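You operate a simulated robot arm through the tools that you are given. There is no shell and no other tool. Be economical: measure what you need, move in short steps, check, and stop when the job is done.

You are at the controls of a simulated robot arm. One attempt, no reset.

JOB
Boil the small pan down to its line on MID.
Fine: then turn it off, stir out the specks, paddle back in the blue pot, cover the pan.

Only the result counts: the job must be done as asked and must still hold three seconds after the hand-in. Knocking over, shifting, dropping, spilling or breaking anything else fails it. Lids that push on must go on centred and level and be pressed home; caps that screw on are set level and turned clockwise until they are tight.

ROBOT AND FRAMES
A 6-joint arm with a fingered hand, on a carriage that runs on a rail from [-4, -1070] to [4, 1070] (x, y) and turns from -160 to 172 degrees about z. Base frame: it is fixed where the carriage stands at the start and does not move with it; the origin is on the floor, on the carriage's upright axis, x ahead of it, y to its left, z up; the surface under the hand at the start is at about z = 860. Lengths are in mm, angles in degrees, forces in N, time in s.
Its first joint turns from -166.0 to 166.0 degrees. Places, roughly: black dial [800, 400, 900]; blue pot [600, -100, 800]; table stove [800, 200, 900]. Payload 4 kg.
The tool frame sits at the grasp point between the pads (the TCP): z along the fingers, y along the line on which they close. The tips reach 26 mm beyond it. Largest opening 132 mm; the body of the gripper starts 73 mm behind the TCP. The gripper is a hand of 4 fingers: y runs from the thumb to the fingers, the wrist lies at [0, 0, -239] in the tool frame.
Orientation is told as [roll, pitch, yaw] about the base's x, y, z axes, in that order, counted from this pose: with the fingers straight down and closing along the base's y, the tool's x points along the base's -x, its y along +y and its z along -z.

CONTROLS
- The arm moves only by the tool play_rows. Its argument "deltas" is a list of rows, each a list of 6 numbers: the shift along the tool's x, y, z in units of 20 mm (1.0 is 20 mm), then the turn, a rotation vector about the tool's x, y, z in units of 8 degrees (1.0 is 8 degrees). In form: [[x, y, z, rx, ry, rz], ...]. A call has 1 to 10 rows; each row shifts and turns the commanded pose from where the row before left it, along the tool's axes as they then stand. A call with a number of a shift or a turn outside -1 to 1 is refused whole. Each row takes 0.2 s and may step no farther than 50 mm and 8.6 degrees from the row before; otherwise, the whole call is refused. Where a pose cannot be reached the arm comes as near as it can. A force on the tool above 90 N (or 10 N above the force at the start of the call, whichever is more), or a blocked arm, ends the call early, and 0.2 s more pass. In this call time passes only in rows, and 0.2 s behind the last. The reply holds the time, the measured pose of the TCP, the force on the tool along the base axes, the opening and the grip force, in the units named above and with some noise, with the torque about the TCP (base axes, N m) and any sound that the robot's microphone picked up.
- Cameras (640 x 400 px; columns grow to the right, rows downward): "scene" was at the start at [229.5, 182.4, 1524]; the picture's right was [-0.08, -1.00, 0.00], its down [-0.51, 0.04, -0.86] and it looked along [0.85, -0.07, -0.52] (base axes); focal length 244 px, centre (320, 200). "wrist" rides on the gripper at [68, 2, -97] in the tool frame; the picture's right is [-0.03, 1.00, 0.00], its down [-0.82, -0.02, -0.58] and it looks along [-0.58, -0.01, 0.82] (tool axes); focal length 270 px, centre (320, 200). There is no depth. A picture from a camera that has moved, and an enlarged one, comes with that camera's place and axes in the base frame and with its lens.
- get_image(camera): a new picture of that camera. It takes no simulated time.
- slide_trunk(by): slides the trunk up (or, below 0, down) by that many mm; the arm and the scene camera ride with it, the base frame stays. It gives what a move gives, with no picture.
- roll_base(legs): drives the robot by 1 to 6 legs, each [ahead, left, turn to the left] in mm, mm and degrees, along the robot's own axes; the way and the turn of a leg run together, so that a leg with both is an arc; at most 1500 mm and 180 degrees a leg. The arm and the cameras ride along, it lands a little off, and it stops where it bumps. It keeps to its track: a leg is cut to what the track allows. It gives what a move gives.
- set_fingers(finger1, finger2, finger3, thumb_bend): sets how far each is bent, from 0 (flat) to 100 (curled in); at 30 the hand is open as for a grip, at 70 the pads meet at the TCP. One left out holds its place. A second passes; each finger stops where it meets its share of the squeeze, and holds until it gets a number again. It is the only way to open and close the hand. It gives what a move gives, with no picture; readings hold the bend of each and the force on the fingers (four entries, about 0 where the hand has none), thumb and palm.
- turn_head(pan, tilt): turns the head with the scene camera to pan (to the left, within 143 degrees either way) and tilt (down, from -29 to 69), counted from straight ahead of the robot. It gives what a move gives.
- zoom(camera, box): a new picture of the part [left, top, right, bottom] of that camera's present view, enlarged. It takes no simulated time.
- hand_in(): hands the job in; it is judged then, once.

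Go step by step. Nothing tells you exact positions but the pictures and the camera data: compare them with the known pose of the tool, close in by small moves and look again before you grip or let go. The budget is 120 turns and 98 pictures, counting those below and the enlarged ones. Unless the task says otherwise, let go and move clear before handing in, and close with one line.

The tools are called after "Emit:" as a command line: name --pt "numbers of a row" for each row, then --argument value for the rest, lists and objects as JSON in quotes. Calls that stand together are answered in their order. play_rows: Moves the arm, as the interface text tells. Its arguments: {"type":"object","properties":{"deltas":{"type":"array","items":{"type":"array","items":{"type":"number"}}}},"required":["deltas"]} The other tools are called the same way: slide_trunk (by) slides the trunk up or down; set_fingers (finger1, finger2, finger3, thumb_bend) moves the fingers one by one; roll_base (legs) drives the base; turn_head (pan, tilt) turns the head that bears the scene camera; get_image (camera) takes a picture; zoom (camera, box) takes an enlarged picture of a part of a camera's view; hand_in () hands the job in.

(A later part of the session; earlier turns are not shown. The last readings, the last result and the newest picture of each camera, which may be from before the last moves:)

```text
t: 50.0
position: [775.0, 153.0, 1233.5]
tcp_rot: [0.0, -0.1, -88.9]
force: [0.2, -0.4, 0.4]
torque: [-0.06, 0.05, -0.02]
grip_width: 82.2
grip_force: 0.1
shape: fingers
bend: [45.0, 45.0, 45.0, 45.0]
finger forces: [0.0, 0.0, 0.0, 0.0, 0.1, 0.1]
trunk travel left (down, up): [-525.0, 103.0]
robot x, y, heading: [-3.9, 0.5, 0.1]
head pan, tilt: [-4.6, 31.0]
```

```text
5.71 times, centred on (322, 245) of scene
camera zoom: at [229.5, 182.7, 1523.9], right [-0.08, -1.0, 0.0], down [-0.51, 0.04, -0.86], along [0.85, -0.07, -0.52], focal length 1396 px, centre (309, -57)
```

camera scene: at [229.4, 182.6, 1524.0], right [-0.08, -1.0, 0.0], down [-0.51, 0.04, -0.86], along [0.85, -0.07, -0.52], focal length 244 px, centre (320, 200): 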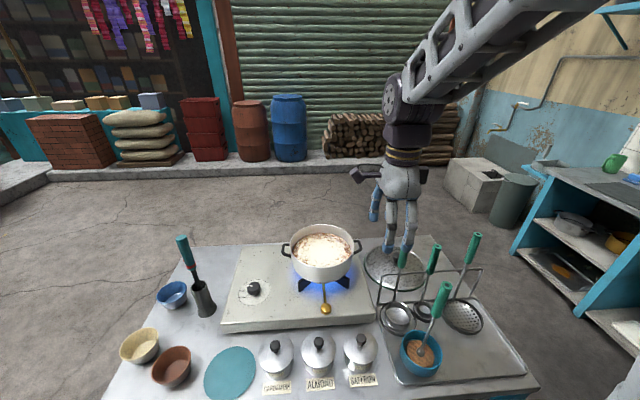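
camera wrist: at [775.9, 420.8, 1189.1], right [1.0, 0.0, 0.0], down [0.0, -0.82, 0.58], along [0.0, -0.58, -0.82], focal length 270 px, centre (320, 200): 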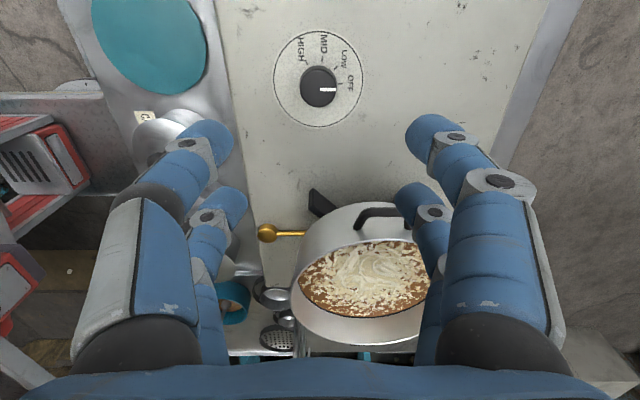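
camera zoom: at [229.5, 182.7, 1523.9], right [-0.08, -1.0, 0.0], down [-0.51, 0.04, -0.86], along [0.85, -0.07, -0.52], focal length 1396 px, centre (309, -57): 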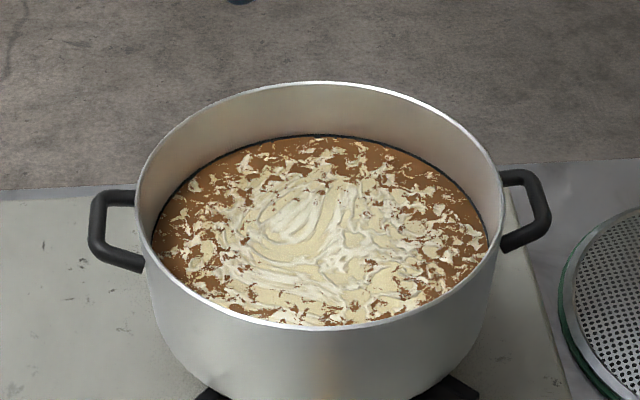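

The level sits right at the line and the heat is off; the pale flakes are left to stir out. Now I move above the paddle handle.

Emit:
play_rows --pt "-0.98 -0.76 0 0 0 0" --pt "-0.98 -0.76 0 0 0 0" --pt "-0.98 -0.76 0 0 0 0" --pt "-0.98 -0.76 0 0 0 0" --pt "-0.98 -0.76 0 0 0 0" --pt "-0.98 -0.76 0 0 0 0" --pt "-0.98 -0.76 0 0 0 0" --pt "-0.98 -0.76 0 0 0 0" --pt "-0.98 -0.76 0 0 0 0" --pt "-0.98 -0.76 0 0 0 0"

Emit:
play_rows --pt "-0.98 -0.76 0 0 0 0" --pt "-0.98 -0.76 0 0 0 0" --pt "-0.98 -0.76 0 0 0 0" --pt "-0.98 -0.76 0 0 0 0"

Emit:
get_image --camera "wrist"

Emit:
get_image --camera "scene"

```text
t: 52.2
position: [630.6, -44.5, 1231.3]
tcp_rot: [0.0, 0.1, -88.8]
force: [0.3, -0.3, -0.1]
torque: [-0.02, 0.01, 0.05]
grip_width: 82.4
grip_force: 0.1
shape: fingers
bend: [45.0, 45.0, 45.0, 45.0]
finger forces: [0.1, 0.0, 0.0, 0.1, 0.0, 0.1]
trunk travel left (down, up): [-525.0, 103.0]
robot x, y, heading: [1.6, 0.9, -0.2]
head pan, tilt: [-4.6, 31.0]
```

```text
t: 53.2
position: [571.5, -126.3, 1232.0]
tcp_rot: [0.0, -0.1, -88.9]
force: [0.0, 0.5, -0.3]
torque: [0.0, 0.05, 0.01]
grip_width: 82.3
grip_force: 0.0
shape: fingers
bend: [45.0, 45.0, 45.0, 45.0]
finger forces: [0.1, 0.0, 0.0, 0.1, 0.1, 0.1]
trunk travel left (down, up): [-525.0, 103.0]
robot x, y, heading: [0.1, 0.7, -0.2]
head pan, tilt: [-4.6, 31.0]
```

```text
65 pictures are left
camera wrist: at [573.6, -59.4, 1328.8], right [1.0, 0.0, 0.0], down [0.0, -0.82, 0.58], along [0.0, -0.58, -0.82], focal length 270 px, centre (320, 200)
```

wrist: 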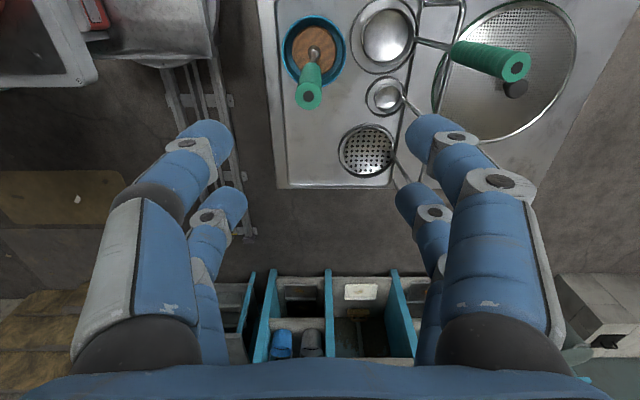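

```text
64 pictures are left
camera scene: at [229.6, 182.6, 1523.9], right [-0.08, -1.0, 0.0], down [-0.51, 0.04, -0.86], along [0.85, -0.07, -0.52], focal length 244 px, centre (320, 200)
```

scene: 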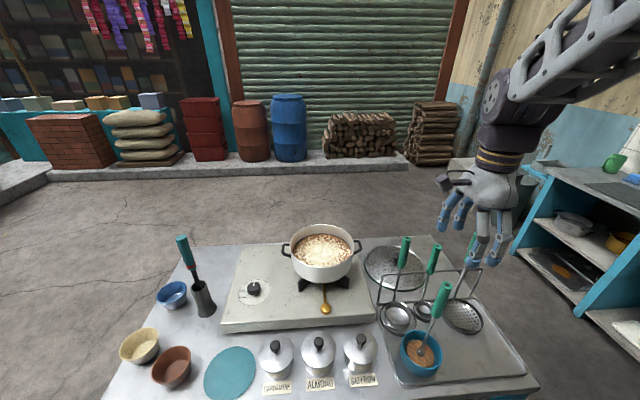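

Emit:
play_rows --pt "0.2 -0.2 1 0 0 0" --pt "0.2 -0.2 1 0 0 0" --pt "0 0 1 0 0 0" --pt "0 0 1 0 0 0"

Emit:
get_image --camera "wrist"

Emit:
zoom --camera "scene" --box '[380, 200, 540, 390]'

```text
t: 54.2
position: [564.4, -119.4, 1150.8]
tcp_rot: [0.1, 0.1, -88.8]
force: [0.0, -0.2, 1.0]
torque: [0.0, -0.02, -0.04]
grip_width: 82.6
grip_force: 0.1
shape: fingers
bend: [45.0, 45.0, 45.0, 45.0]
finger forces: [0.0, 0.0, 0.1, 0.1, 0.1, 0.0]
trunk travel left (down, up): [-525.0, 103.0]
robot x, y, heading: [-1.4, -3.1, 0.3]
head pan, tilt: [-4.6, 31.0]
```

```text
63 pictures are left
camera wrist: at [565.4, -51.2, 1248.3], right [1.0, 0.0, 0.0], down [0.0, -0.82, 0.58], along [0.0, -0.58, -0.82], focal length 270 px, centre (320, 200)
```

wrist: 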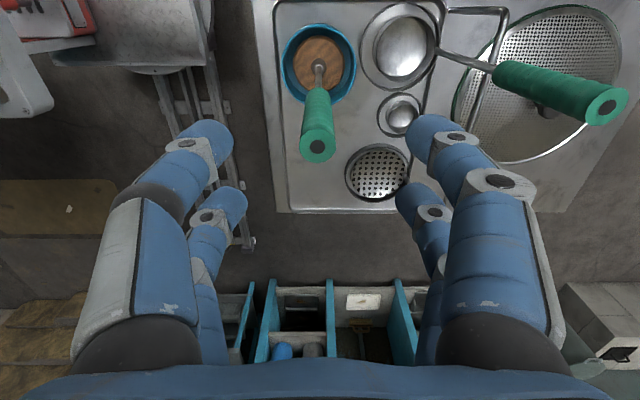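

```text
2.11 times, centred on (460, 295) of scene
camera zoom: at [229.3, 182.5, 1524.0], right [-0.08, -1.0, 0.0], down [-0.51, 0.04, -0.86], along [0.85, -0.07, -0.52], focal length 514 px, centre (25, 0)
```

zoom: 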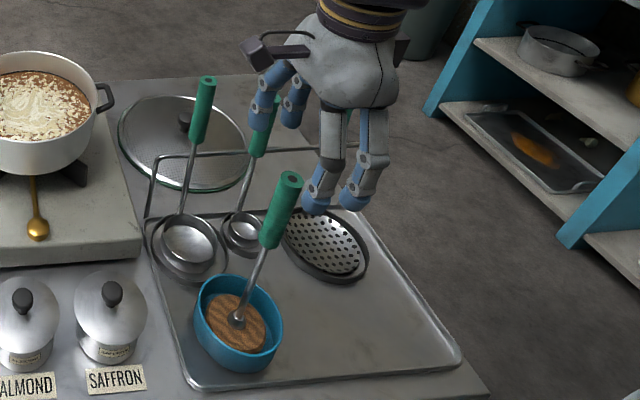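

Emit:
play_rows --pt "0.06 0 1 0 0 0" --pt "0 0 1 0 0 0" --pt "0 0 1 0 0 0" --pt "0 0 1 0 0 0" --pt "0 0 1 0 0 0" --pt "0 0 0.2 0 0 0"

Emit:
get_image --camera "wrist"

```text
t: 55.6
position: [562.9, -115.5, 1048.4]
tcp_rot: [0.0, 0.1, -88.8]
force: [-0.1, -1.2, -0.2]
torque: [0.0, -0.01, -0.02]
grip_width: 82.6
grip_force: 0.0
shape: fingers
bend: [45.0, 45.0, 45.0, 45.0]
finger forces: [0.0, 0.0, 0.0, 0.0, 0.0, 0.0]
trunk travel left (down, up): [-525.0, 103.0]
robot x, y, heading: [-0.9, -2.5, -0.2]
head pan, tilt: [-4.6, 31.0]
```

```text
61 pictures are left
camera wrist: at [564.8, -48.1, 1144.9], right [1.0, 0.0, 0.0], down [0.0, -0.82, 0.58], along [0.0, -0.58, -0.82], focal length 270 px, centre (320, 200)
```

wrist: 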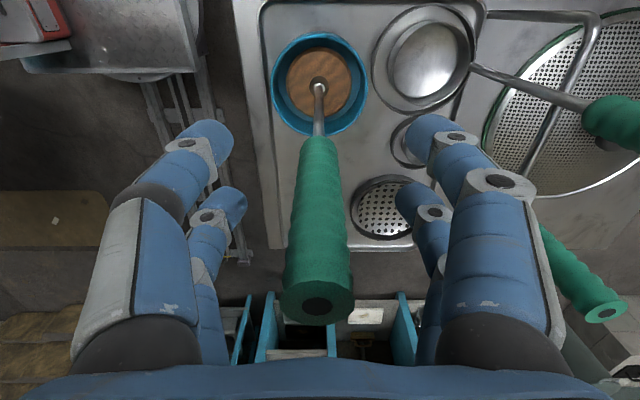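

Emit:
play_rows --pt "-0.2 0 0 0 0 0"

Emit:
set_fingers --finger1 72 --finger2 72 --finger3 72 --thumb_bend 72

Emit:
get_image --camera "wrist"

```text
t: 56.0
position: [563.1, -119.8, 1048.9]
tcp_rot: [-0.1, 0.0, -88.9]
force: [-0.5, -1.0, -0.6]
torque: [0.03, -0.02, -0.01]
grip_width: 82.4
grip_force: 0.0
shape: fingers
bend: [45.0, 45.0, 45.0, 45.0]
finger forces: [0.1, 0.1, 0.1, 0.0, 0.1, 0.0]
trunk travel left (down, up): [-525.0, 103.0]
robot x, y, heading: [-2.2, -3.1, -0.1]
head pan, tilt: [-4.6, 31.0]
```

```text
t: 57.0
position: [562.6, -120.6, 1048.3]
tcp_rot: [-0.1, 0.0, -88.8]
force: [0.1, 0.7, -0.1]
torque: [0.02, 0.01, 0.02]
grip_width: 0.1
grip_force: 0.1
shape: fingers
bend: [71.0, 71.0, 71.0, 71.0]
finger forces: [0.1, 0.0, 0.0, 0.0, 0.0, 0.0]
trunk travel left (down, up): [-525.0, 103.0]
robot x, y, heading: [-0.8, 1.0, -0.0]
head pan, tilt: [-4.6, 31.0]
```

```text
60 pictures are left
camera wrist: at [564.9, -52.7, 1144.9], right [1.0, 0.0, 0.0], down [0.0, -0.82, 0.58], along [0.0, -0.58, -0.82], focal length 270 px, centre (320, 200)
```

wrist: 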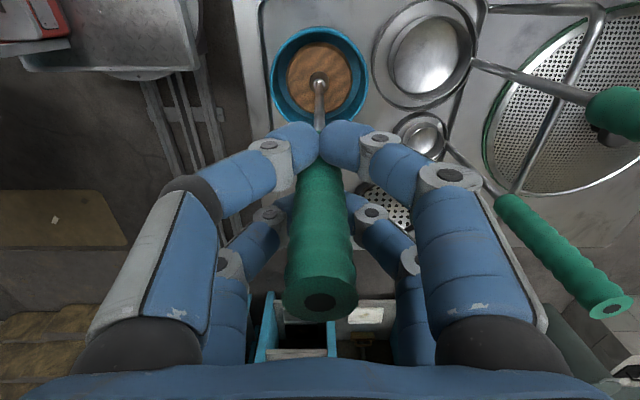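

The grip closed on nothing: the handle sits in the gap between the front and rear digit pairs. I open again and bend single digits to learn which is which.

Emit:
set_fingers --finger1 55 --finger2 45 --finger3 45 --thumb_bend 30

Emit:
get_image --camera "wrist"

```text
t: 58.0
position: [562.3, -119.7, 1047.7]
tcp_rot: [0.0, 0.0, -88.9]
force: [-1.3, 0.1, 0.1]
torque: [0.01, 0.01, -0.01]
grip_width: 90.4
grip_force: 0.0
shape: fingers
bend: [55.0, 45.0, 45.0, 30.0]
finger forces: [0.1, 0.0, 0.1, 0.0, 0.0, 0.1]
trunk travel left (down, up): [-525.0, 103.0]
robot x, y, heading: [-1.6, 0.4, -0.2]
head pan, tilt: [-4.6, 31.0]
```

```text
59 pictures are left
camera wrist: at [564.9, -52.7, 1144.9], right [1.0, 0.0, 0.0], down [0.0, -0.82, 0.58], along [0.0, -0.58, -0.82], focal length 270 px, centre (320, 200)
```

wrist: 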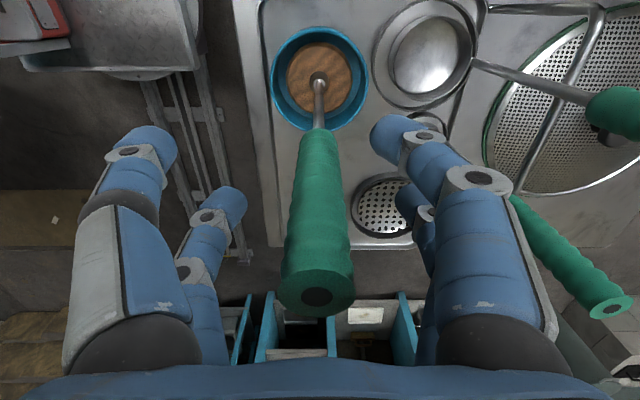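

Finger 1 and the thumb form the front pair and fingers 2 and 3 the rear pair, about 16 mm either side of centre. I shift the hand so the front pair pinches the handle.

Emit:
set_fingers --finger1 45 --finger2 30 --finger3 30 --thumb_bend 45

Emit:
play_rows --pt "-0.45 0 0 0 0 0" --pt "-0.4 0 0 0 0 0"

Emit:
set_fingers --finger1 72 --thumb_bend 72

Emit:
get_image --camera "wrist"

```text
t: 59.0
position: [563.1, -120.2, 1047.8]
tcp_rot: [0.0, 0.0, -88.8]
force: [0.0, 0.6, 0.4]
torque: [-0.02, 0.0, 0.0]
grip_width: 82.8
grip_force: 0.1
shape: fingers
bend: [45.0, 30.0, 30.0, 45.0]
finger forces: [0.0, 0.0, 0.0, 0.1, 0.1, 0.1]
trunk travel left (down, up): [-525.0, 103.0]
robot x, y, heading: [0.1, -2.5, 0.1]
head pan, tilt: [-4.6, 31.0]
```

```text
t: 59.6
position: [562.0, -137.4, 1048.5]
tcp_rot: [0.0, 0.0, -88.8]
force: [-0.8, 1.2, -0.1]
torque: [0.01, -0.02, 0.03]
grip_width: 82.6
grip_force: 0.2
shape: fingers
bend: [45.0, 30.0, 30.0, 45.0]
finger forces: [0.0, 0.0, 0.0, 0.1, 0.0, 0.0]
trunk travel left (down, up): [-525.0, 103.0]
robot x, y, heading: [0.5, -2.4, -0.2]
head pan, tilt: [-4.6, 31.0]
```

```text
t: 60.6
position: [562.1, -138.1, 1047.3]
tcp_rot: [0.0, 0.0, -88.8]
force: [-0.4, 0.1, -0.5]
torque: [-0.06, 0.02, 0.01]
grip_width: 17.6
grip_force: 6.6
shape: fingers
bend: [65.0, 30.0, 30.0, 68.0]
finger forces: [6.9, 0.1, 0.1, 0.0, 6.7, 0.0]
trunk travel left (down, up): [-525.0, 103.0]
robot x, y, heading: [0.7, -3.6, 0.2]
head pan, tilt: [-4.6, 31.0]
```

```text
58 pictures are left
camera wrist: at [564.8, -69.5, 1144.3], right [1.0, 0.0, 0.0], down [0.0, -0.82, 0.58], along [0.0, -0.58, -0.82], focal length 270 px, centre (320, 200)
```

wrist: 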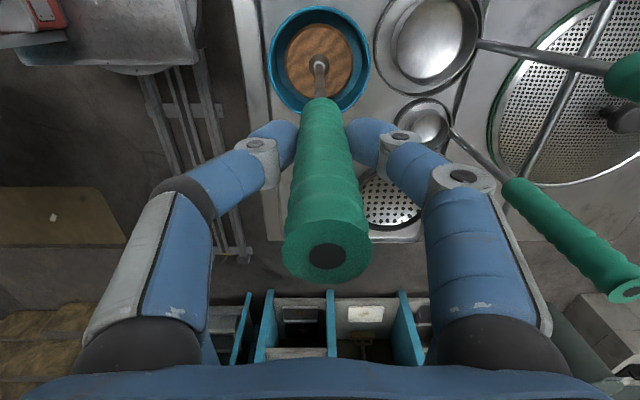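

Emit:
play_rows --pt "0 0 -0.3 0 0 0" --pt "0 0 -0.5 0 0 0" --pt "0 0 -0.7 0 0 0" --pt "0 0 -1 0 0 0"

Emit:
get_image --camera "wrist"

Emit:
zoom --camera "scene" --box '[340, 200, 540, 390]'

```text
t: 61.6
position: [563.2, -136.8, 1096.9]
tcp_rot: [0.0, 0.0, -88.8]
force: [0.5, -0.2, -3.1]
torque: [-0.07, 0.01, 0.01]
grip_width: 17.7
grip_force: 6.9
shape: fingers
bend: [65.0, 30.0, 30.0, 68.0]
finger forces: [6.8, 0.1, 0.0, 0.1, 6.8, 0.1]
trunk travel left (down, up): [-525.0, 103.0]
robot x, y, heading: [1.2, 0.3, -0.1]
head pan, tilt: [-4.6, 31.0]
```

```text
57 pictures are left
camera wrist: at [565.0, -69.3, 1193.8], right [1.0, 0.0, 0.0], down [0.0, -0.82, 0.58], along [0.0, -0.58, -0.82], focal length 270 px, centre (320, 200)
```

wrist: 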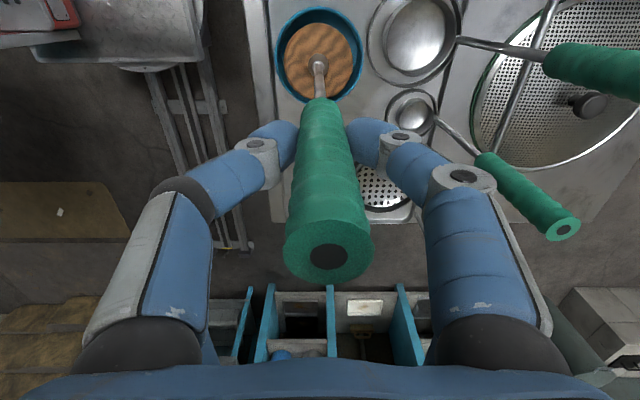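

```text
2.11 times, centred on (440, 295) of scene
camera zoom: at [229.7, 182.3, 1523.9], right [-0.08, -1.0, 0.0], down [-0.51, 0.04, -0.86], along [0.85, -0.07, -0.52], focal length 514 px, centre (67, 0)
```

zoom: 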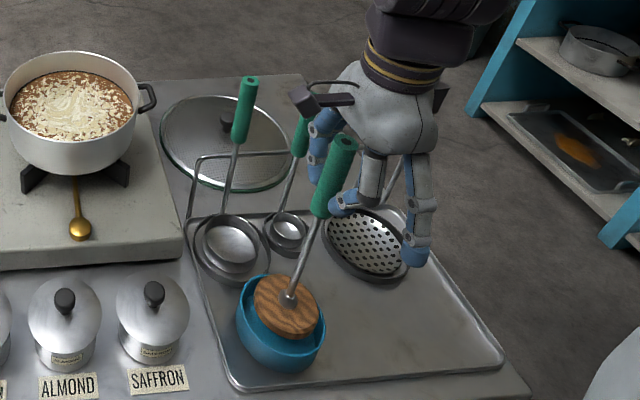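

The paddle is lifted. I raise it clear, carry it around the ladles towards the pan and stop over the pan.

Emit:
play_rows --pt "0 0 -1 0 0 0" --pt "0 0 -1 0 0 0" --pt "0 0 -1 0 0 0" --pt "0 0 -1 0 0 0" --pt "0 0 -1 0 0 0" --pt "0 0 -1 0 0 0" --pt "0 0 -1 0 0 0" --pt "0 0 -1 0 0 0" --pt "0.5 0 -0.2 0 0 0"

Emit:
play_rows --pt "0.9 0 0 0 0 0" --pt "0.9 0 0 0 0 0" --pt "0.9 0 0 0 0 0" --pt "0.9 0 0 0 0 0" --pt "0.9 0 0 0 0 0" --pt "0.9 0 0 0 0 0" --pt "0.9 0.5 0 0 0 0" --pt "0.9 0.9 0 0 0 0" --pt "0.9 0.9 0 0 0 0" --pt "0.9 0.9 0 0 0 0"

Emit:
play_rows --pt "0.9 0.9 0 0 0 0" --pt "0.9 0.9 0 0 0 0" --pt "0.9 0.9 0 0 0 0" --pt "0.2 0.9 0 0 0 0" --pt "0 0.9 0 0 0 0" --pt "0 0.9 0 0 0 0"

Emit:
get_image --camera "wrist"

Emit:
get_image --camera "scene"

```text
t: 63.6
position: [561.9, -126.9, 1262.1]
tcp_rot: [0.0, -0.1, -88.8]
force: [0.0, 0.1, -1.8]
torque: [-0.04, -0.01, -0.02]
grip_width: 17.9
grip_force: 5.9
shape: fingers
bend: [65.0, 30.0, 30.0, 68.0]
finger forces: [6.7, 0.0, 0.1, 0.1, 6.7, 0.1]
trunk travel left (down, up): [-525.0, 103.0]
robot x, y, heading: [-1.4, 1.4, 0.2]
head pan, tilt: [-4.6, 31.0]
```

```text
t: 65.8
position: [624.0, 54.8, 1262.3]
tcp_rot: [0.0, -0.1, -88.9]
force: [0.3, 0.5, -2.4]
torque: [-0.07, -0.04, 0.01]
grip_width: 17.5
grip_force: 7.2
shape: fingers
bend: [66.0, 30.0, 30.0, 68.0]
finger forces: [7.1, 0.1, 0.0, 0.1, 7.0, 0.0]
trunk travel left (down, up): [-525.0, 103.0]
robot x, y, heading: [-2.3, -1.0, -0.2]
head pan, tilt: [-4.6, 31.0]
```

```text
t: 67.2
position: [730.1, 114.7, 1261.5]
tcp_rot: [-0.1, 0.0, -88.7]
force: [-0.1, 0.3, -2.0]
torque: [-0.03, -0.06, 0.02]
grip_width: 17.6
grip_force: 6.6
shape: fingers
bend: [66.0, 30.0, 30.0, 68.0]
finger forces: [7.2, 0.0, 0.1, 0.0, 7.0, 0.1]
trunk travel left (down, up): [-525.0, 103.0]
robot x, y, heading: [0.5, 0.1, -0.3]
head pan, tilt: [-4.6, 31.0]
```

```text
55 pictures are left
camera wrist: at [732.5, 182.6, 1358.3], right [1.0, -0.01, 0.0], down [0.0, -0.82, 0.58], along [0.0, -0.58, -0.82], focal length 270 px, centre (320, 200)
```

wrist: 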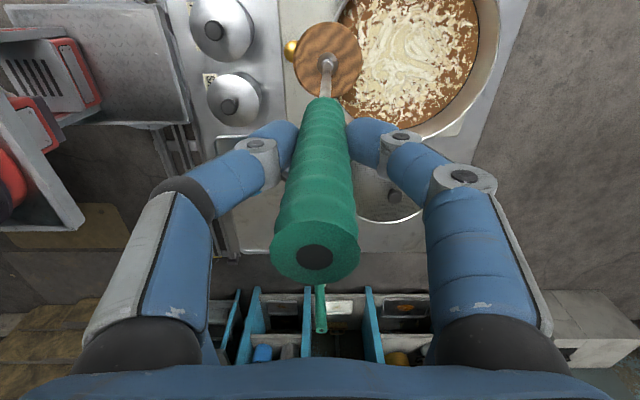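

```text
54 pictures are left
camera scene: at [229.3, 182.4, 1524.0], right [-0.08, -1.0, 0.0], down [-0.51, 0.04, -0.86], along [0.85, -0.07, -0.52], focal length 244 px, centre (320, 200)
```

scene: 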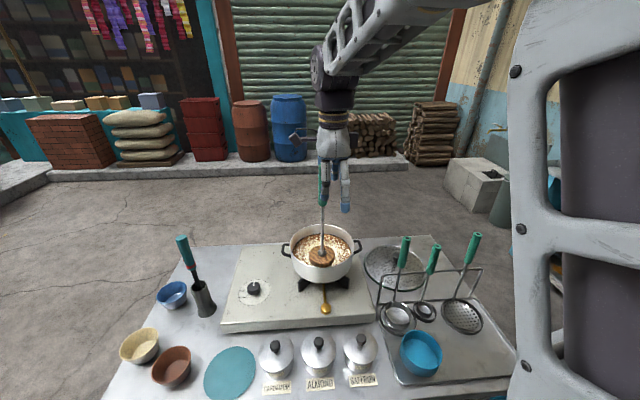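

Emit:
play_rows --pt "0 0.9 0 0 0 0" --pt "-0.2 0.9 0 0 0 0" --pt "-0.2 0.9 0 0 0 0" --pt "0 0.9 0 0 0 0" --pt "0 0.9 0 0 0 0" --pt "0 0.75 0 0 0 0" --pt "0 0 0 0 0 0"

Emit:
get_image --camera "wrist"

Emit:
zoom --camera "scene" --box '[260, 160, 390, 290]'

```text
t: 68.8
position: [836.6, 110.1, 1262.0]
tcp_rot: [-0.1, 0.0, -88.8]
force: [-0.4, 0.0, -2.8]
torque: [-0.05, 0.05, 0.02]
grip_width: 17.8
grip_force: 7.0
shape: fingers
bend: [66.0, 30.0, 30.0, 68.0]
finger forces: [6.9, 0.0, 0.0, 0.1, 7.1, 0.0]
trunk travel left (down, up): [-525.0, 103.0]
robot x, y, heading: [2.1, 1.9, -0.0]
head pan, tilt: [-4.6, 31.0]
```

```text
53 pictures are left
camera wrist: at [838.5, 176.6, 1357.8], right [1.0, 0.0, 0.0], down [0.0, -0.82, 0.58], along [0.0, -0.58, -0.82], focal length 270 px, centre (320, 200)
```

wrist: 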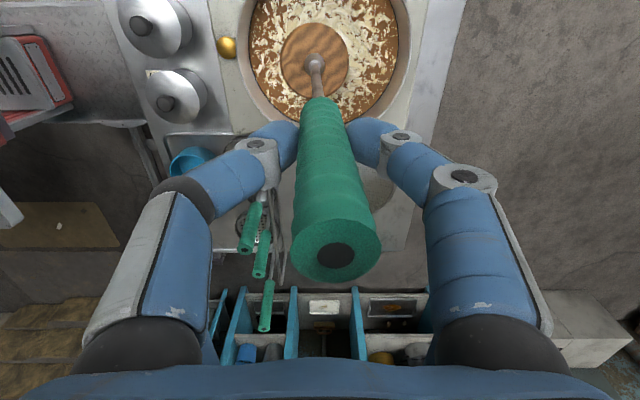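

```text
3.08 times, centred on (325, 225) of scene
camera zoom: at [229.6, 182.4, 1524.0], right [-0.08, -1.0, 0.0], down [-0.51, 0.04, -0.86], along [0.85, -0.07, -0.52], focal length 752 px, centre (305, 123)
```

zoom: 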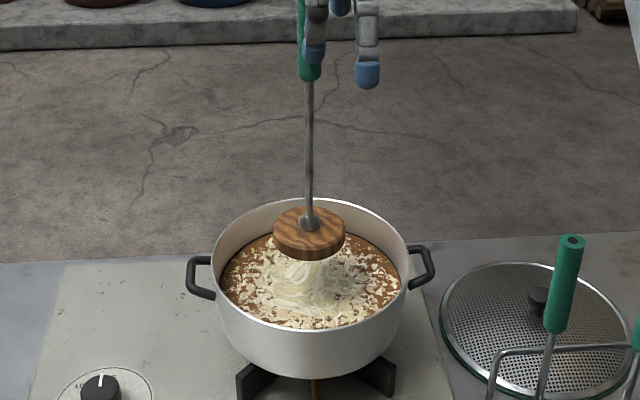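

Emit:
play_rows --pt "-0.3 0.4 0.3 0 0 0" --pt "0 0 0.7 0 0 0" --pt "0 0 0.8 0 0 0" --pt "0 0 0.8 0 0 0" --pt "0 0 0.7 0 0 0"

Emit:
zoom --camera "scene" --box '[280, 200, 364, 280]'

```text
t: 70.0
position: [842.4, 103.0, 1196.4]
tcp_rot: [0.0, 0.0, -88.8]
force: [-0.6, -0.9, -3.1]
torque: [-0.08, 0.01, 0.0]
grip_width: 17.6
grip_force: 6.9
shape: fingers
bend: [66.0, 30.0, 30.0, 68.0]
finger forces: [7.0, 0.0, 0.0, 0.0, 6.8, 0.0]
trunk travel left (down, up): [-525.0, 103.0]
robot x, y, heading: [0.9, -2.9, 0.2]
head pan, tilt: [-4.6, 31.0]
```

```text
5.00 times, centred on (322, 240) of scene
camera zoom: at [229.5, 182.4, 1524.0], right [-0.08, -1.0, 0.0], down [-0.51, 0.04, -0.86], along [0.85, -0.07, -0.52], focal length 1222 px, centre (310, 0)
```

zoom: 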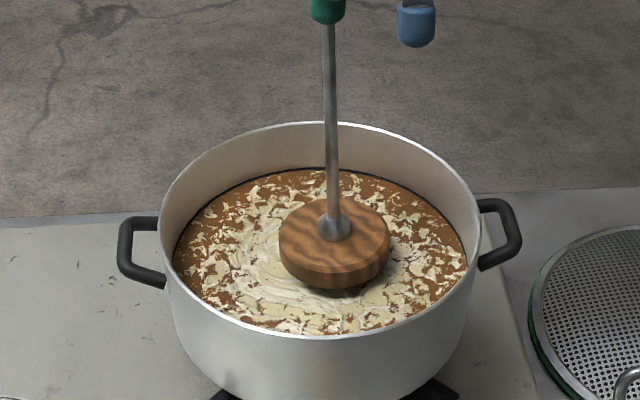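

Emit:
play_rows --pt "0.2 0 0.4 0 0 0" --pt "0.2 0 0.4 0 0 0" --pt "0 0 0.5 0 0 0"

Emit:
zoom --camera "scene" --box '[280, 200, 364, 280]'

```text
t: 70.8
position: [841.8, 110.9, 1169.1]
tcp_rot: [0.0, 0.0, -88.9]
force: [0.0, -0.6, -1.6]
torque: [-0.06, 0.03, -0.05]
grip_width: 17.8
grip_force: 6.9
shape: fingers
bend: [66.0, 30.0, 30.0, 68.0]
finger forces: [6.9, 0.0, 0.1, 0.0, 7.0, 0.1]
trunk travel left (down, up): [-525.0, 103.0]
robot x, y, heading: [-0.1, 2.0, -0.3]
head pan, tilt: [-4.6, 31.0]
```

```text
5.00 times, centred on (322, 240) of scene
camera zoom: at [229.5, 182.4, 1524.0], right [-0.08, -1.0, 0.0], down [-0.51, 0.04, -0.86], along [0.85, -0.07, -0.52], focal length 1222 px, centre (310, 0)
```

zoom: 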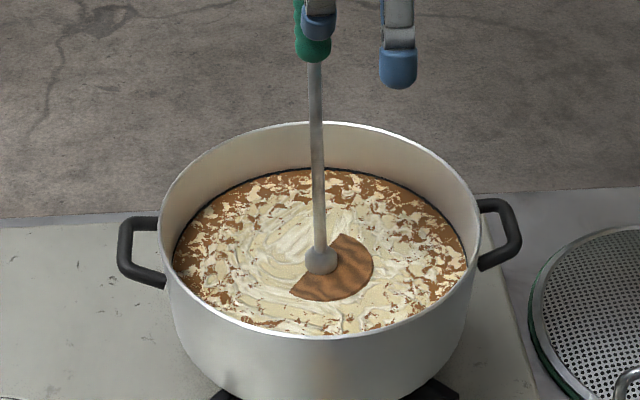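

The disc is at the surface. I lower it a little further and stir in a circle about 35 mm in radius.

Emit:
play_rows --pt "0 0.5 0.4 0 0 0" --pt "0 0.5 0.2 0 0 0" --pt "0 0.5 0 0 0 0" --pt "0 0.5 0 0 0 0"

Emit:
play_rows --pt "0.67 -0.133 0 0 0 0" --pt "0.568 -0.379 0 0 0 0" --pt "0.379 -0.568 0 0 0 0" --pt "0.133 -0.67 0 0 0 0" --pt "-0.133 -0.67 0 0 0 0" --pt "-0.379 -0.568 0 0 0 0" --pt "-0.568 -0.379 0 0 0 0" --pt "-0.67 -0.133 0 0 0 0"

Emit:
play_rows --pt "-0.67 0.133 0 0 0 0" --pt "-0.568 0.379 0 0 0 0" --pt "-0.379 0.568 0 0 0 0" --pt "-0.133 0.67 0 0 0 0" --pt "0.133 0.67 0 0 0 0" --pt "0.379 0.568 0 0 0 0" --pt "0.568 0.379 0 0 0 0" --pt "0.67 0.133 0 0 0 0"

Emit:
zoom --camera "scene" --box '[280, 200, 364, 280]'

Emit:
get_image --camera "wrist"

```text
t: 71.8
position: [884.0, 111.7, 1157.0]
tcp_rot: [0.0, 0.0, -88.9]
force: [0.0, -0.2, -2.1]
torque: [-0.07, -0.02, -0.04]
grip_width: 17.8
grip_force: 7.3
shape: fingers
bend: [66.0, 30.0, 30.0, 68.0]
finger forces: [7.0, 0.1, 0.0, 0.0, 6.8, 0.0]
trunk travel left (down, up): [-525.0, 103.0]
robot x, y, heading: [-1.0, 1.5, 0.1]
head pan, tilt: [-4.6, 31.0]
```

```text
t: 73.6
position: [812.3, 110.9, 1159.1]
tcp_rot: [0.0, -0.1, -88.7]
force: [-0.2, -0.2, -2.5]
torque: [-0.11, -0.03, 0.02]
grip_width: 17.4
grip_force: 7.6
shape: fingers
bend: [66.0, 30.0, 30.0, 68.0]
finger forces: [7.1, 0.0, 0.0, 0.0, 6.9, 0.1]
trunk travel left (down, up): [-525.0, 103.0]
robot x, y, heading: [-0.1, -0.2, -0.2]
head pan, tilt: [-4.6, 31.0]
```

```text
t: 75.4
position: [881.6, 111.8, 1157.6]
tcp_rot: [0.1, 0.1, -88.8]
force: [-0.4, 0.8, -3.0]
torque: [-0.03, -0.01, -0.01]
grip_width: 17.5
grip_force: 6.5
shape: fingers
bend: [66.0, 30.0, 30.0, 68.0]
finger forces: [6.9, 0.1, 0.0, 0.0, 6.9, 0.0]
trunk travel left (down, up): [-525.0, 103.0]
robot x, y, heading: [-2.0, 1.6, 0.2]
head pan, tilt: [-4.6, 31.0]
```

```text
5.00 times, centred on (322, 240) of scene
camera zoom: at [229.5, 182.3, 1524.0], right [-0.08, -1.0, 0.0], down [-0.51, 0.04, -0.86], along [0.85, -0.07, -0.52], focal length 1222 px, centre (310, 0)
```

zoom: 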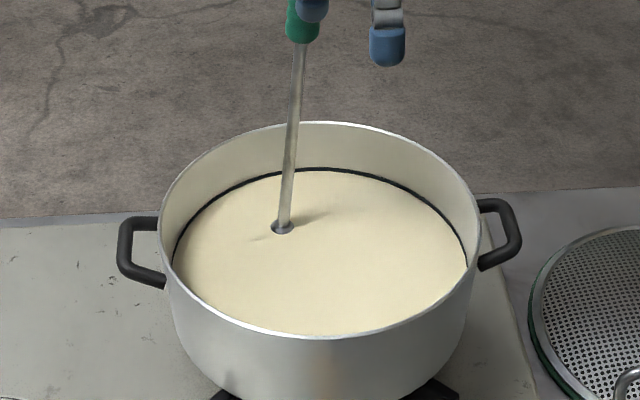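

```text
48 pictures are left
camera wrist: at [884.5, 179.2, 1254.4], right [1.0, 0.0, 0.0], down [0.0, -0.82, 0.58], along [0.0, -0.58, -0.82], focal length 270 px, centre (320, 200)
```

wrist: 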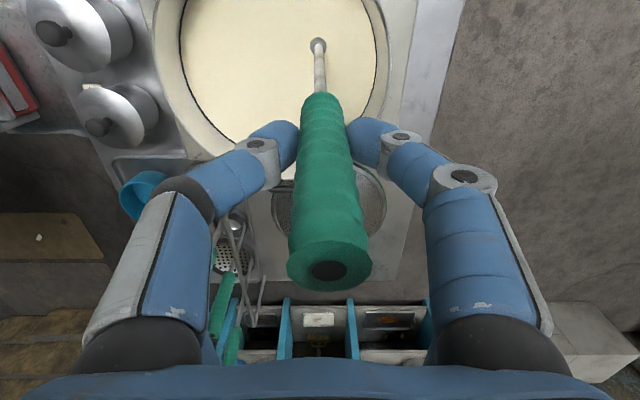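

The specks are gone and the mix is smooth. I centre the paddle, lift it slowly and let it drain over the pan.

Emit:
play_rows --pt "0 -0.5 0 0 0 0" --pt "0 -0.5 0 0 0 0" --pt "0 -0.5 -0.1 0 0 0" --pt "0 -0.5 -0.3 0 0 0" --pt "0 0 -0.4 0 0 0" --pt "0 0 -0.5 0 0 0" --pt "0 0 -0.5 0 0 0" --pt "0 0 0 0 0 0" --pt "0 0 0 0 0 0" --pt "0 0 0 0 0 0"

Emit:
play_rows --pt "0 0 0 0 0 0" --pt "0 0 0 0 0 0" --pt "0 0 0 0 0 0" --pt "0 0 0 0 0 0" --pt "0 0 0 0 0 0" --pt "0 0 0 0 0 0" --pt "0 0 0 0 0 0" --pt "0 0 0 0 0 0" --pt "0 0 0 0 0 0" --pt "0 0 0 0 0 0"

Emit:
zoom --camera "scene" --box '[280, 200, 364, 280]'

```text
t: 77.6
position: [842.2, 109.7, 1194.4]
tcp_rot: [0.0, 0.0, -89.0]
force: [0.3, 0.1, -3.1]
torque: [-0.06, 0.02, -0.02]
grip_width: 17.6
grip_force: 7.0
shape: fingers
bend: [66.0, 30.0, 30.0, 68.0]
finger forces: [6.9, 0.0, 0.0, 0.0, 6.8, 0.0]
trunk travel left (down, up): [-525.0, 103.0]
robot x, y, heading: [4.5, 0.4, 0.2]
head pan, tilt: [-4.6, 31.0]
```

```text
t: 79.8
position: [843.5, 109.2, 1193.7]
tcp_rot: [0.0, 0.0, -88.9]
force: [-0.3, -0.2, -2.7]
torque: [-0.06, -0.02, 0.0]
grip_width: 17.6
grip_force: 6.8
shape: fingers
bend: [66.0, 30.0, 30.0, 68.0]
finger forces: [6.9, 0.1, 0.1, 0.0, 7.0, 0.0]
trunk travel left (down, up): [-525.0, 103.0]
robot x, y, heading: [1.8, -1.4, -0.3]
head pan, tilt: [-4.6, 31.0]
```

```text
5.00 times, centred on (322, 240) of scene
camera zoom: at [229.6, 182.4, 1524.0], right [-0.08, -1.0, 0.0], down [-0.51, 0.04, -0.86], along [0.85, -0.07, -0.52], focal length 1222 px, centre (310, 0)
```

zoom: 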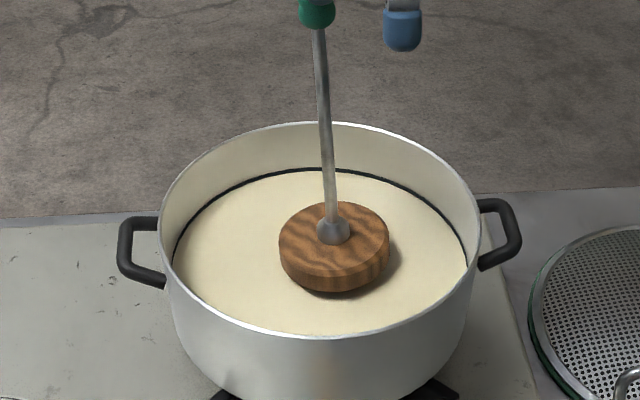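

Emit:
play_rows --pt "0 0 -0.7 0 0 0" --pt "0 0 -1 0 0 0" --pt "0 0 -1 0 0 0" --pt "0 0 -0.7 0 0 0" --pt "0 -0.4 0 0 0 0" --pt "0 -0.8 0 0 0 0" --pt "0 -0.8 0 0 0 0" --pt "0 -0.8 0 0 0 0" --pt "0 -0.8 0 0 0 0" --pt "0 -0.8 0 0 0 0"

Emit:
play_rows --pt "0 -0.8 0 0 0 0" --pt "0 -0.8 0 0 0 0" --pt "0 -0.8 0 0 0 0" --pt "0 -0.8 0 0 0 0" --pt "-0.4 -0.8 0 0 0 0" --pt "-0.8 -0.8 0 0 0 0" --pt "-0.8 -0.8 0 0 0 0" --pt "-0.8 -0.8 0 0 0 0" --pt "-0.8 -0.8 0 0 0 0" --pt "-0.8 -0.8 0 0 0 0"

Emit:
play_rows --pt "-0.8 -0.7 0 0 0 0" --pt "-0.8 -0.4 0 0 0 0" --pt "-0.8 -0.2 0 0 0 0" --pt "-0.8 0 0 0 0 0" --pt "-0.8 0 0 0 0 0" --pt "-0.8 0 0 0 0 0" --pt "-0.6 0 0 0 0 0" --pt "-0.5 0 0 0 0 0" --pt "-0.3 0 0 0 0 0"

Emit:
get_image --camera "wrist"

Emit:
zoom --camera "scene" --box '[360, 160, 520, 390]'

```text
t: 82.0
position: [754.1, 109.8, 1262.4]
tcp_rot: [0.0, 0.0, -88.8]
force: [-0.6, -0.9, -2.4]
torque: [-0.08, 0.03, 0.0]
grip_width: 17.6
grip_force: 6.4
shape: fingers
bend: [66.0, 30.0, 30.0, 68.0]
finger forces: [6.8, 0.0, 0.0, 0.0, 7.0, 0.0]
trunk travel left (down, up): [-525.0, 103.0]
robot x, y, heading: [2.4, 0.2, 0.0]
head pan, tilt: [-4.6, 31.0]
```

```text
t: 84.2
position: [596.1, 18.7, 1263.1]
tcp_rot: [0.0, 0.0, -88.9]
force: [-0.9, 0.9, -4.0]
torque: [-0.1, 0.06, 0.02]
grip_width: 17.5
grip_force: 7.0
shape: fingers
bend: [66.0, 30.0, 30.0, 68.0]
finger forces: [6.9, 0.0, 0.0, 0.0, 7.0, 0.0]
trunk travel left (down, up): [-525.0, 103.0]
robot x, y, heading: [-0.5, -2.3, 0.1]
head pan, tilt: [-4.6, 31.0]
```

```text
t: 86.2
position: [572.5, -106.3, 1261.8]
tcp_rot: [0.0, -0.1, -88.8]
force: [-0.1, 0.5, -1.7]
torque: [-0.03, 0.01, -0.01]
grip_width: 17.1
grip_force: 6.6
shape: fingers
bend: [66.0, 30.0, 30.0, 68.0]
finger forces: [6.9, 0.0, 0.1, 0.0, 6.8, 0.1]
trunk travel left (down, up): [-525.0, 103.0]
robot x, y, heading: [-2.3, 1.0, -0.1]
head pan, tilt: [-4.6, 31.0]
```

```text
46 pictures are left
camera wrist: at [575.8, -38.6, 1358.8], right [1.0, 0.0, 0.0], down [0.0, -0.82, 0.58], along [0.0, -0.58, -0.82], focal length 270 px, centre (320, 200)
```

wrist: 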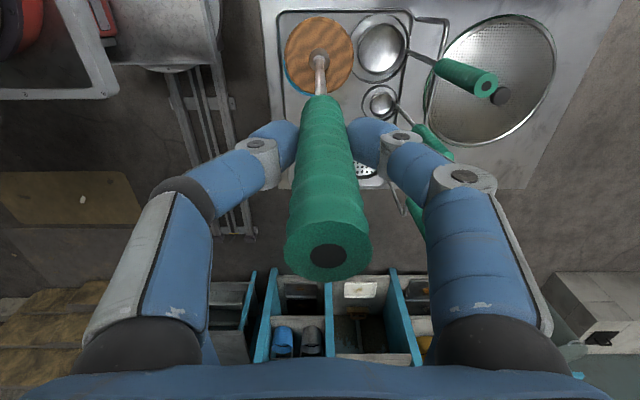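

```text
1.74 times, centred on (440, 275) of scene
camera zoom: at [229.5, 182.5, 1524.0], right [-0.08, -1.0, 0.0], down [-0.51, 0.04, -0.86], along [0.85, -0.07, -0.52], focal length 425 px, centre (111, 70)
```

zoom: 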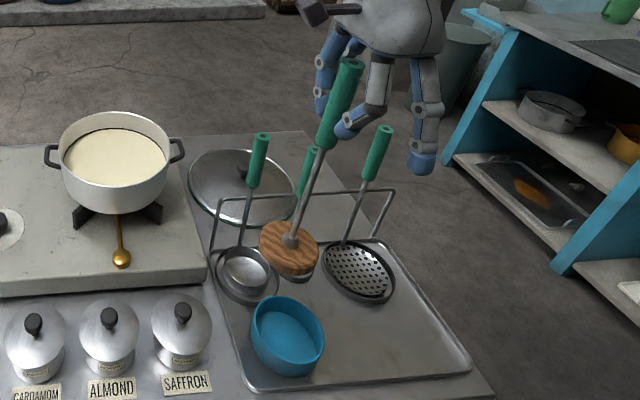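

Emit:
play_rows --pt "-0.5 -0.2 0 0 0 0" --pt "-0.5 -0.2 0.4 0 0 0" --pt "-0.5 -0.15 0.8 0 0 0" --pt "-0.13 0 0.8 0 0 0" --pt "0 0 0.8 0 0 0" --pt "0 0 0.8 0 0 0" --pt "0 0 0.8 0 0 0" --pt "0 0 0.8 0 0 0" --pt "0 0 0.8 0 0 0"

Emit:
get_image --camera "wrist"

Emit:
zoom --camera "scene" --box '[360, 260, 520, 390]'

```text
t: 88.2
position: [562.7, -139.5, 1140.9]
tcp_rot: [0.0, -0.1, -88.8]
force: [-0.2, -0.1, -2.7]
torque: [-0.04, -0.02, 0.01]
grip_width: 17.3
grip_force: 7.0
shape: fingers
bend: [66.0, 30.0, 30.0, 68.0]
finger forces: [6.8, 0.0, 0.0, 0.1, 6.8, 0.0]
trunk travel left (down, up): [-525.0, 103.0]
robot x, y, heading: [-2.4, -2.7, -0.1]
head pan, tilt: [-4.6, 31.0]
```

```text
44 pictures are left
camera wrist: at [565.2, -71.4, 1237.7], right [1.0, 0.0, 0.0], down [0.0, -0.82, 0.58], along [0.0, -0.58, -0.82], focal length 270 px, centre (320, 200)
```

wrist: 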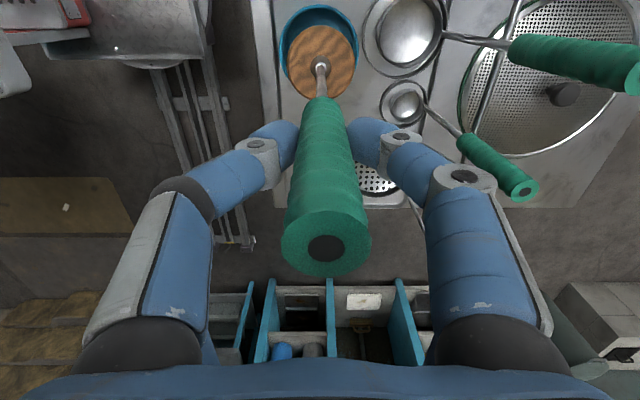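

```text
3.08 times, centred on (440, 325) of scene
camera zoom: at [229.4, 182.5, 1524.0], right [-0.08, -1.0, 0.0], down [-0.51, 0.04, -0.86], along [0.85, -0.07, -0.52], focal length 752 px, centre (-49, -185)
```

zoom: 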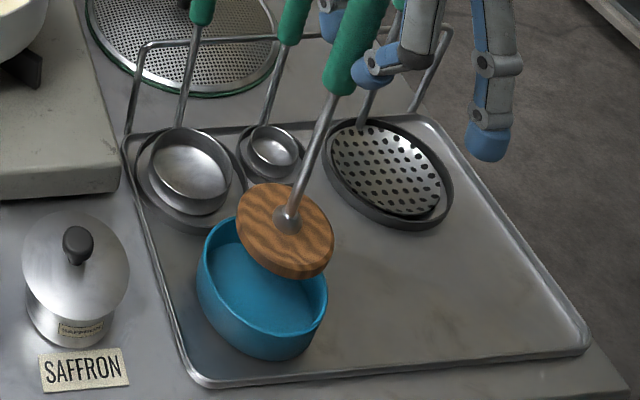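

Emit:
play_rows --pt "0.1 -0.05 0.7 0 0 0" --pt "0 0 0.8 0 0 0" --pt "0 0 0.8 0 0 0" --pt "0 0 0.8 0 0 0" --pt "0 0 0.7 0 0 0" --pt "0 0 0.4 0 0 0"

Emit:
get_image --camera "wrist"

Emit:
zoom --camera "scene" --box '[360, 260, 520, 390]'

```text
t: 89.6
position: [562.0, -137.8, 1056.9]
tcp_rot: [0.1, 0.0, -88.8]
force: [-0.1, 0.2, -3.1]
torque: [-0.03, 0.01, 0.03]
grip_width: 17.4
grip_force: 6.5
shape: fingers
bend: [66.0, 30.0, 30.0, 68.0]
finger forces: [6.9, 0.0, 0.0, 0.1, 6.9, 0.0]
trunk travel left (down, up): [-525.0, 103.0]
robot x, y, heading: [2.3, -5.4, -0.0]
head pan, tilt: [-4.6, 31.0]
```

```text
42 pictures are left
camera wrist: at [564.2, -69.1, 1153.4], right [1.0, 0.0, 0.0], down [0.0, -0.82, 0.58], along [0.0, -0.58, -0.82], focal length 270 px, centre (320, 200)
```

wrist: 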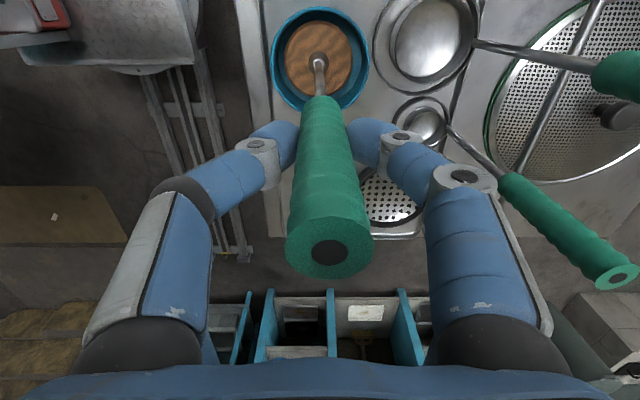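

```text
3.08 times, centred on (440, 325) of scene
camera zoom: at [229.4, 182.4, 1524.0], right [-0.08, -1.0, 0.0], down [-0.51, 0.04, -0.86], along [0.85, -0.07, -0.52], focal length 752 px, centre (-49, -185)
```

zoom: 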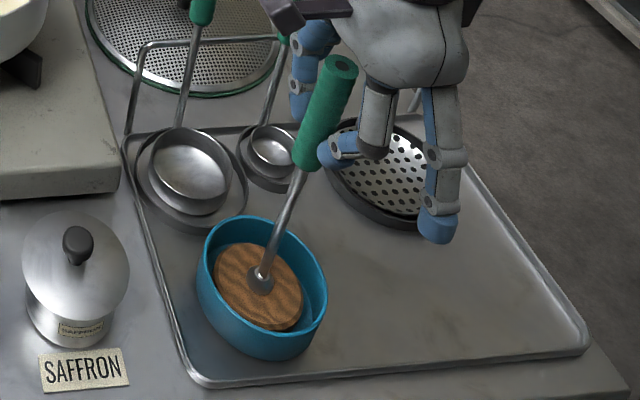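

The disc is inside the pot, about 9 mm above its resting height. I lower it until the force shows contact, then let go gently.

Emit:
play_rows --pt "0 0 0.25 0 0 0" --pt "0 0 0.2 0 0 0"

Emit:
play_rows --pt "0 0 0.08 0 0 0"

```text
t: 90.2
position: [562.1, -137.7, 1049.0]
tcp_rot: [0.0, 0.0, -88.7]
force: [-1.4, -0.4, 2.9]
torque: [0.0, 0.03, 0.01]
grip_width: 17.6
grip_force: 8.1
shape: fingers
bend: [66.0, 30.0, 30.0, 68.0]
finger forces: [7.5, 0.1, 0.0, 0.0, 8.1, 0.1]
trunk travel left (down, up): [-525.0, 103.0]
robot x, y, heading: [-1.4, -0.5, 0.0]
head pan, tilt: [-4.6, 31.0]
```

```text
t: 90.6
position: [560.6, -136.2, 1048.9]
tcp_rot: [0.1, 0.1, -88.8]
force: [-1.7, -1.5, 9.9]
torque: [0.14, 0.02, 0.03]
grip_width: 16.9
grip_force: 9.3
shape: fingers
bend: [67.0, 30.0, 30.0, 69.0]
finger forces: [8.5, 0.0, 0.0, 0.0, 10.1, 0.0]
trunk travel left (down, up): [-525.0, 103.0]
robot x, y, heading: [-0.6, -1.6, 0.2]
head pan, tilt: [-4.6, 31.0]
```

Emit:
play_rows --pt "0 0 -0.05 0 0 0"

Emit:
set_fingers --finger1 60 --thumb_bend 60

Emit:
set_fingers --finger1 42 --thumb_bend 42

Emit:
get_image --camera "wrist"

```text
t: 91.0
position: [562.1, -137.7, 1048.2]
tcp_rot: [0.0, -0.1, -88.8]
force: [-0.5, -1.5, 4.9]
torque: [0.08, 0.01, 0.01]
grip_width: 17.0
grip_force: 8.6
shape: fingers
bend: [67.0, 30.0, 30.0, 68.0]
finger forces: [8.2, 0.1, 0.0, 0.0, 9.2, 0.0]
trunk travel left (down, up): [-525.0, 103.0]
robot x, y, heading: [2.1, -3.6, 0.2]
head pan, tilt: [-4.6, 31.0]
```

```text
t: 92.0
position: [562.3, -137.5, 1049.4]
tcp_rot: [0.0, -0.1, -88.8]
force: [0.4, 0.9, -0.4]
torque: [-0.02, 0.01, -0.01]
grip_width: 31.7
grip_force: 0.0
shape: fingers
bend: [60.0, 30.0, 30.0, 60.0]
finger forces: [0.0, 0.1, 0.0, 0.0, 0.0, 0.0]
trunk travel left (down, up): [-525.0, 103.0]
robot x, y, heading: [0.7, 2.9, 0.2]
head pan, tilt: [-4.6, 31.0]
```

```text
t: 93.0
position: [562.6, -137.7, 1048.7]
tcp_rot: [0.0, 0.0, -88.8]
force: [0.3, 0.3, 1.6]
torque: [-0.01, -0.03, 0.01]
grip_width: 92.2
grip_force: 0.2
shape: fingers
bend: [42.0, 30.0, 30.0, 42.0]
finger forces: [0.0, 0.0, 0.0, 0.0, 0.1, 0.1]
trunk travel left (down, up): [-525.0, 103.0]
robot x, y, heading: [2.4, -3.3, -0.2]
head pan, tilt: [-4.6, 31.0]
```

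```text
40 pictures are left
camera wrist: at [564.3, -70.2, 1145.0], right [1.0, 0.0, 0.0], down [0.0, -0.82, 0.58], along [0.0, -0.58, -0.82], focal length 270 px, centre (320, 200)
```

wrist: 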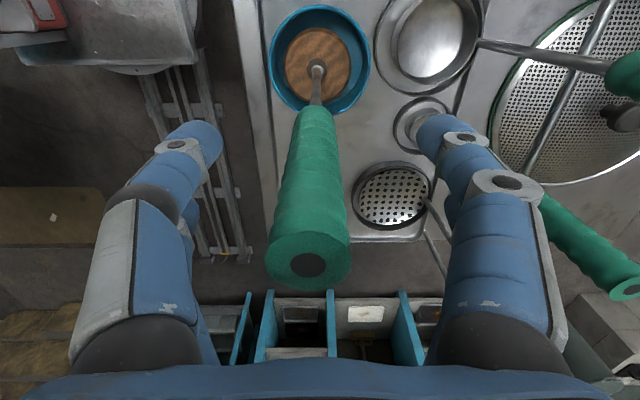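

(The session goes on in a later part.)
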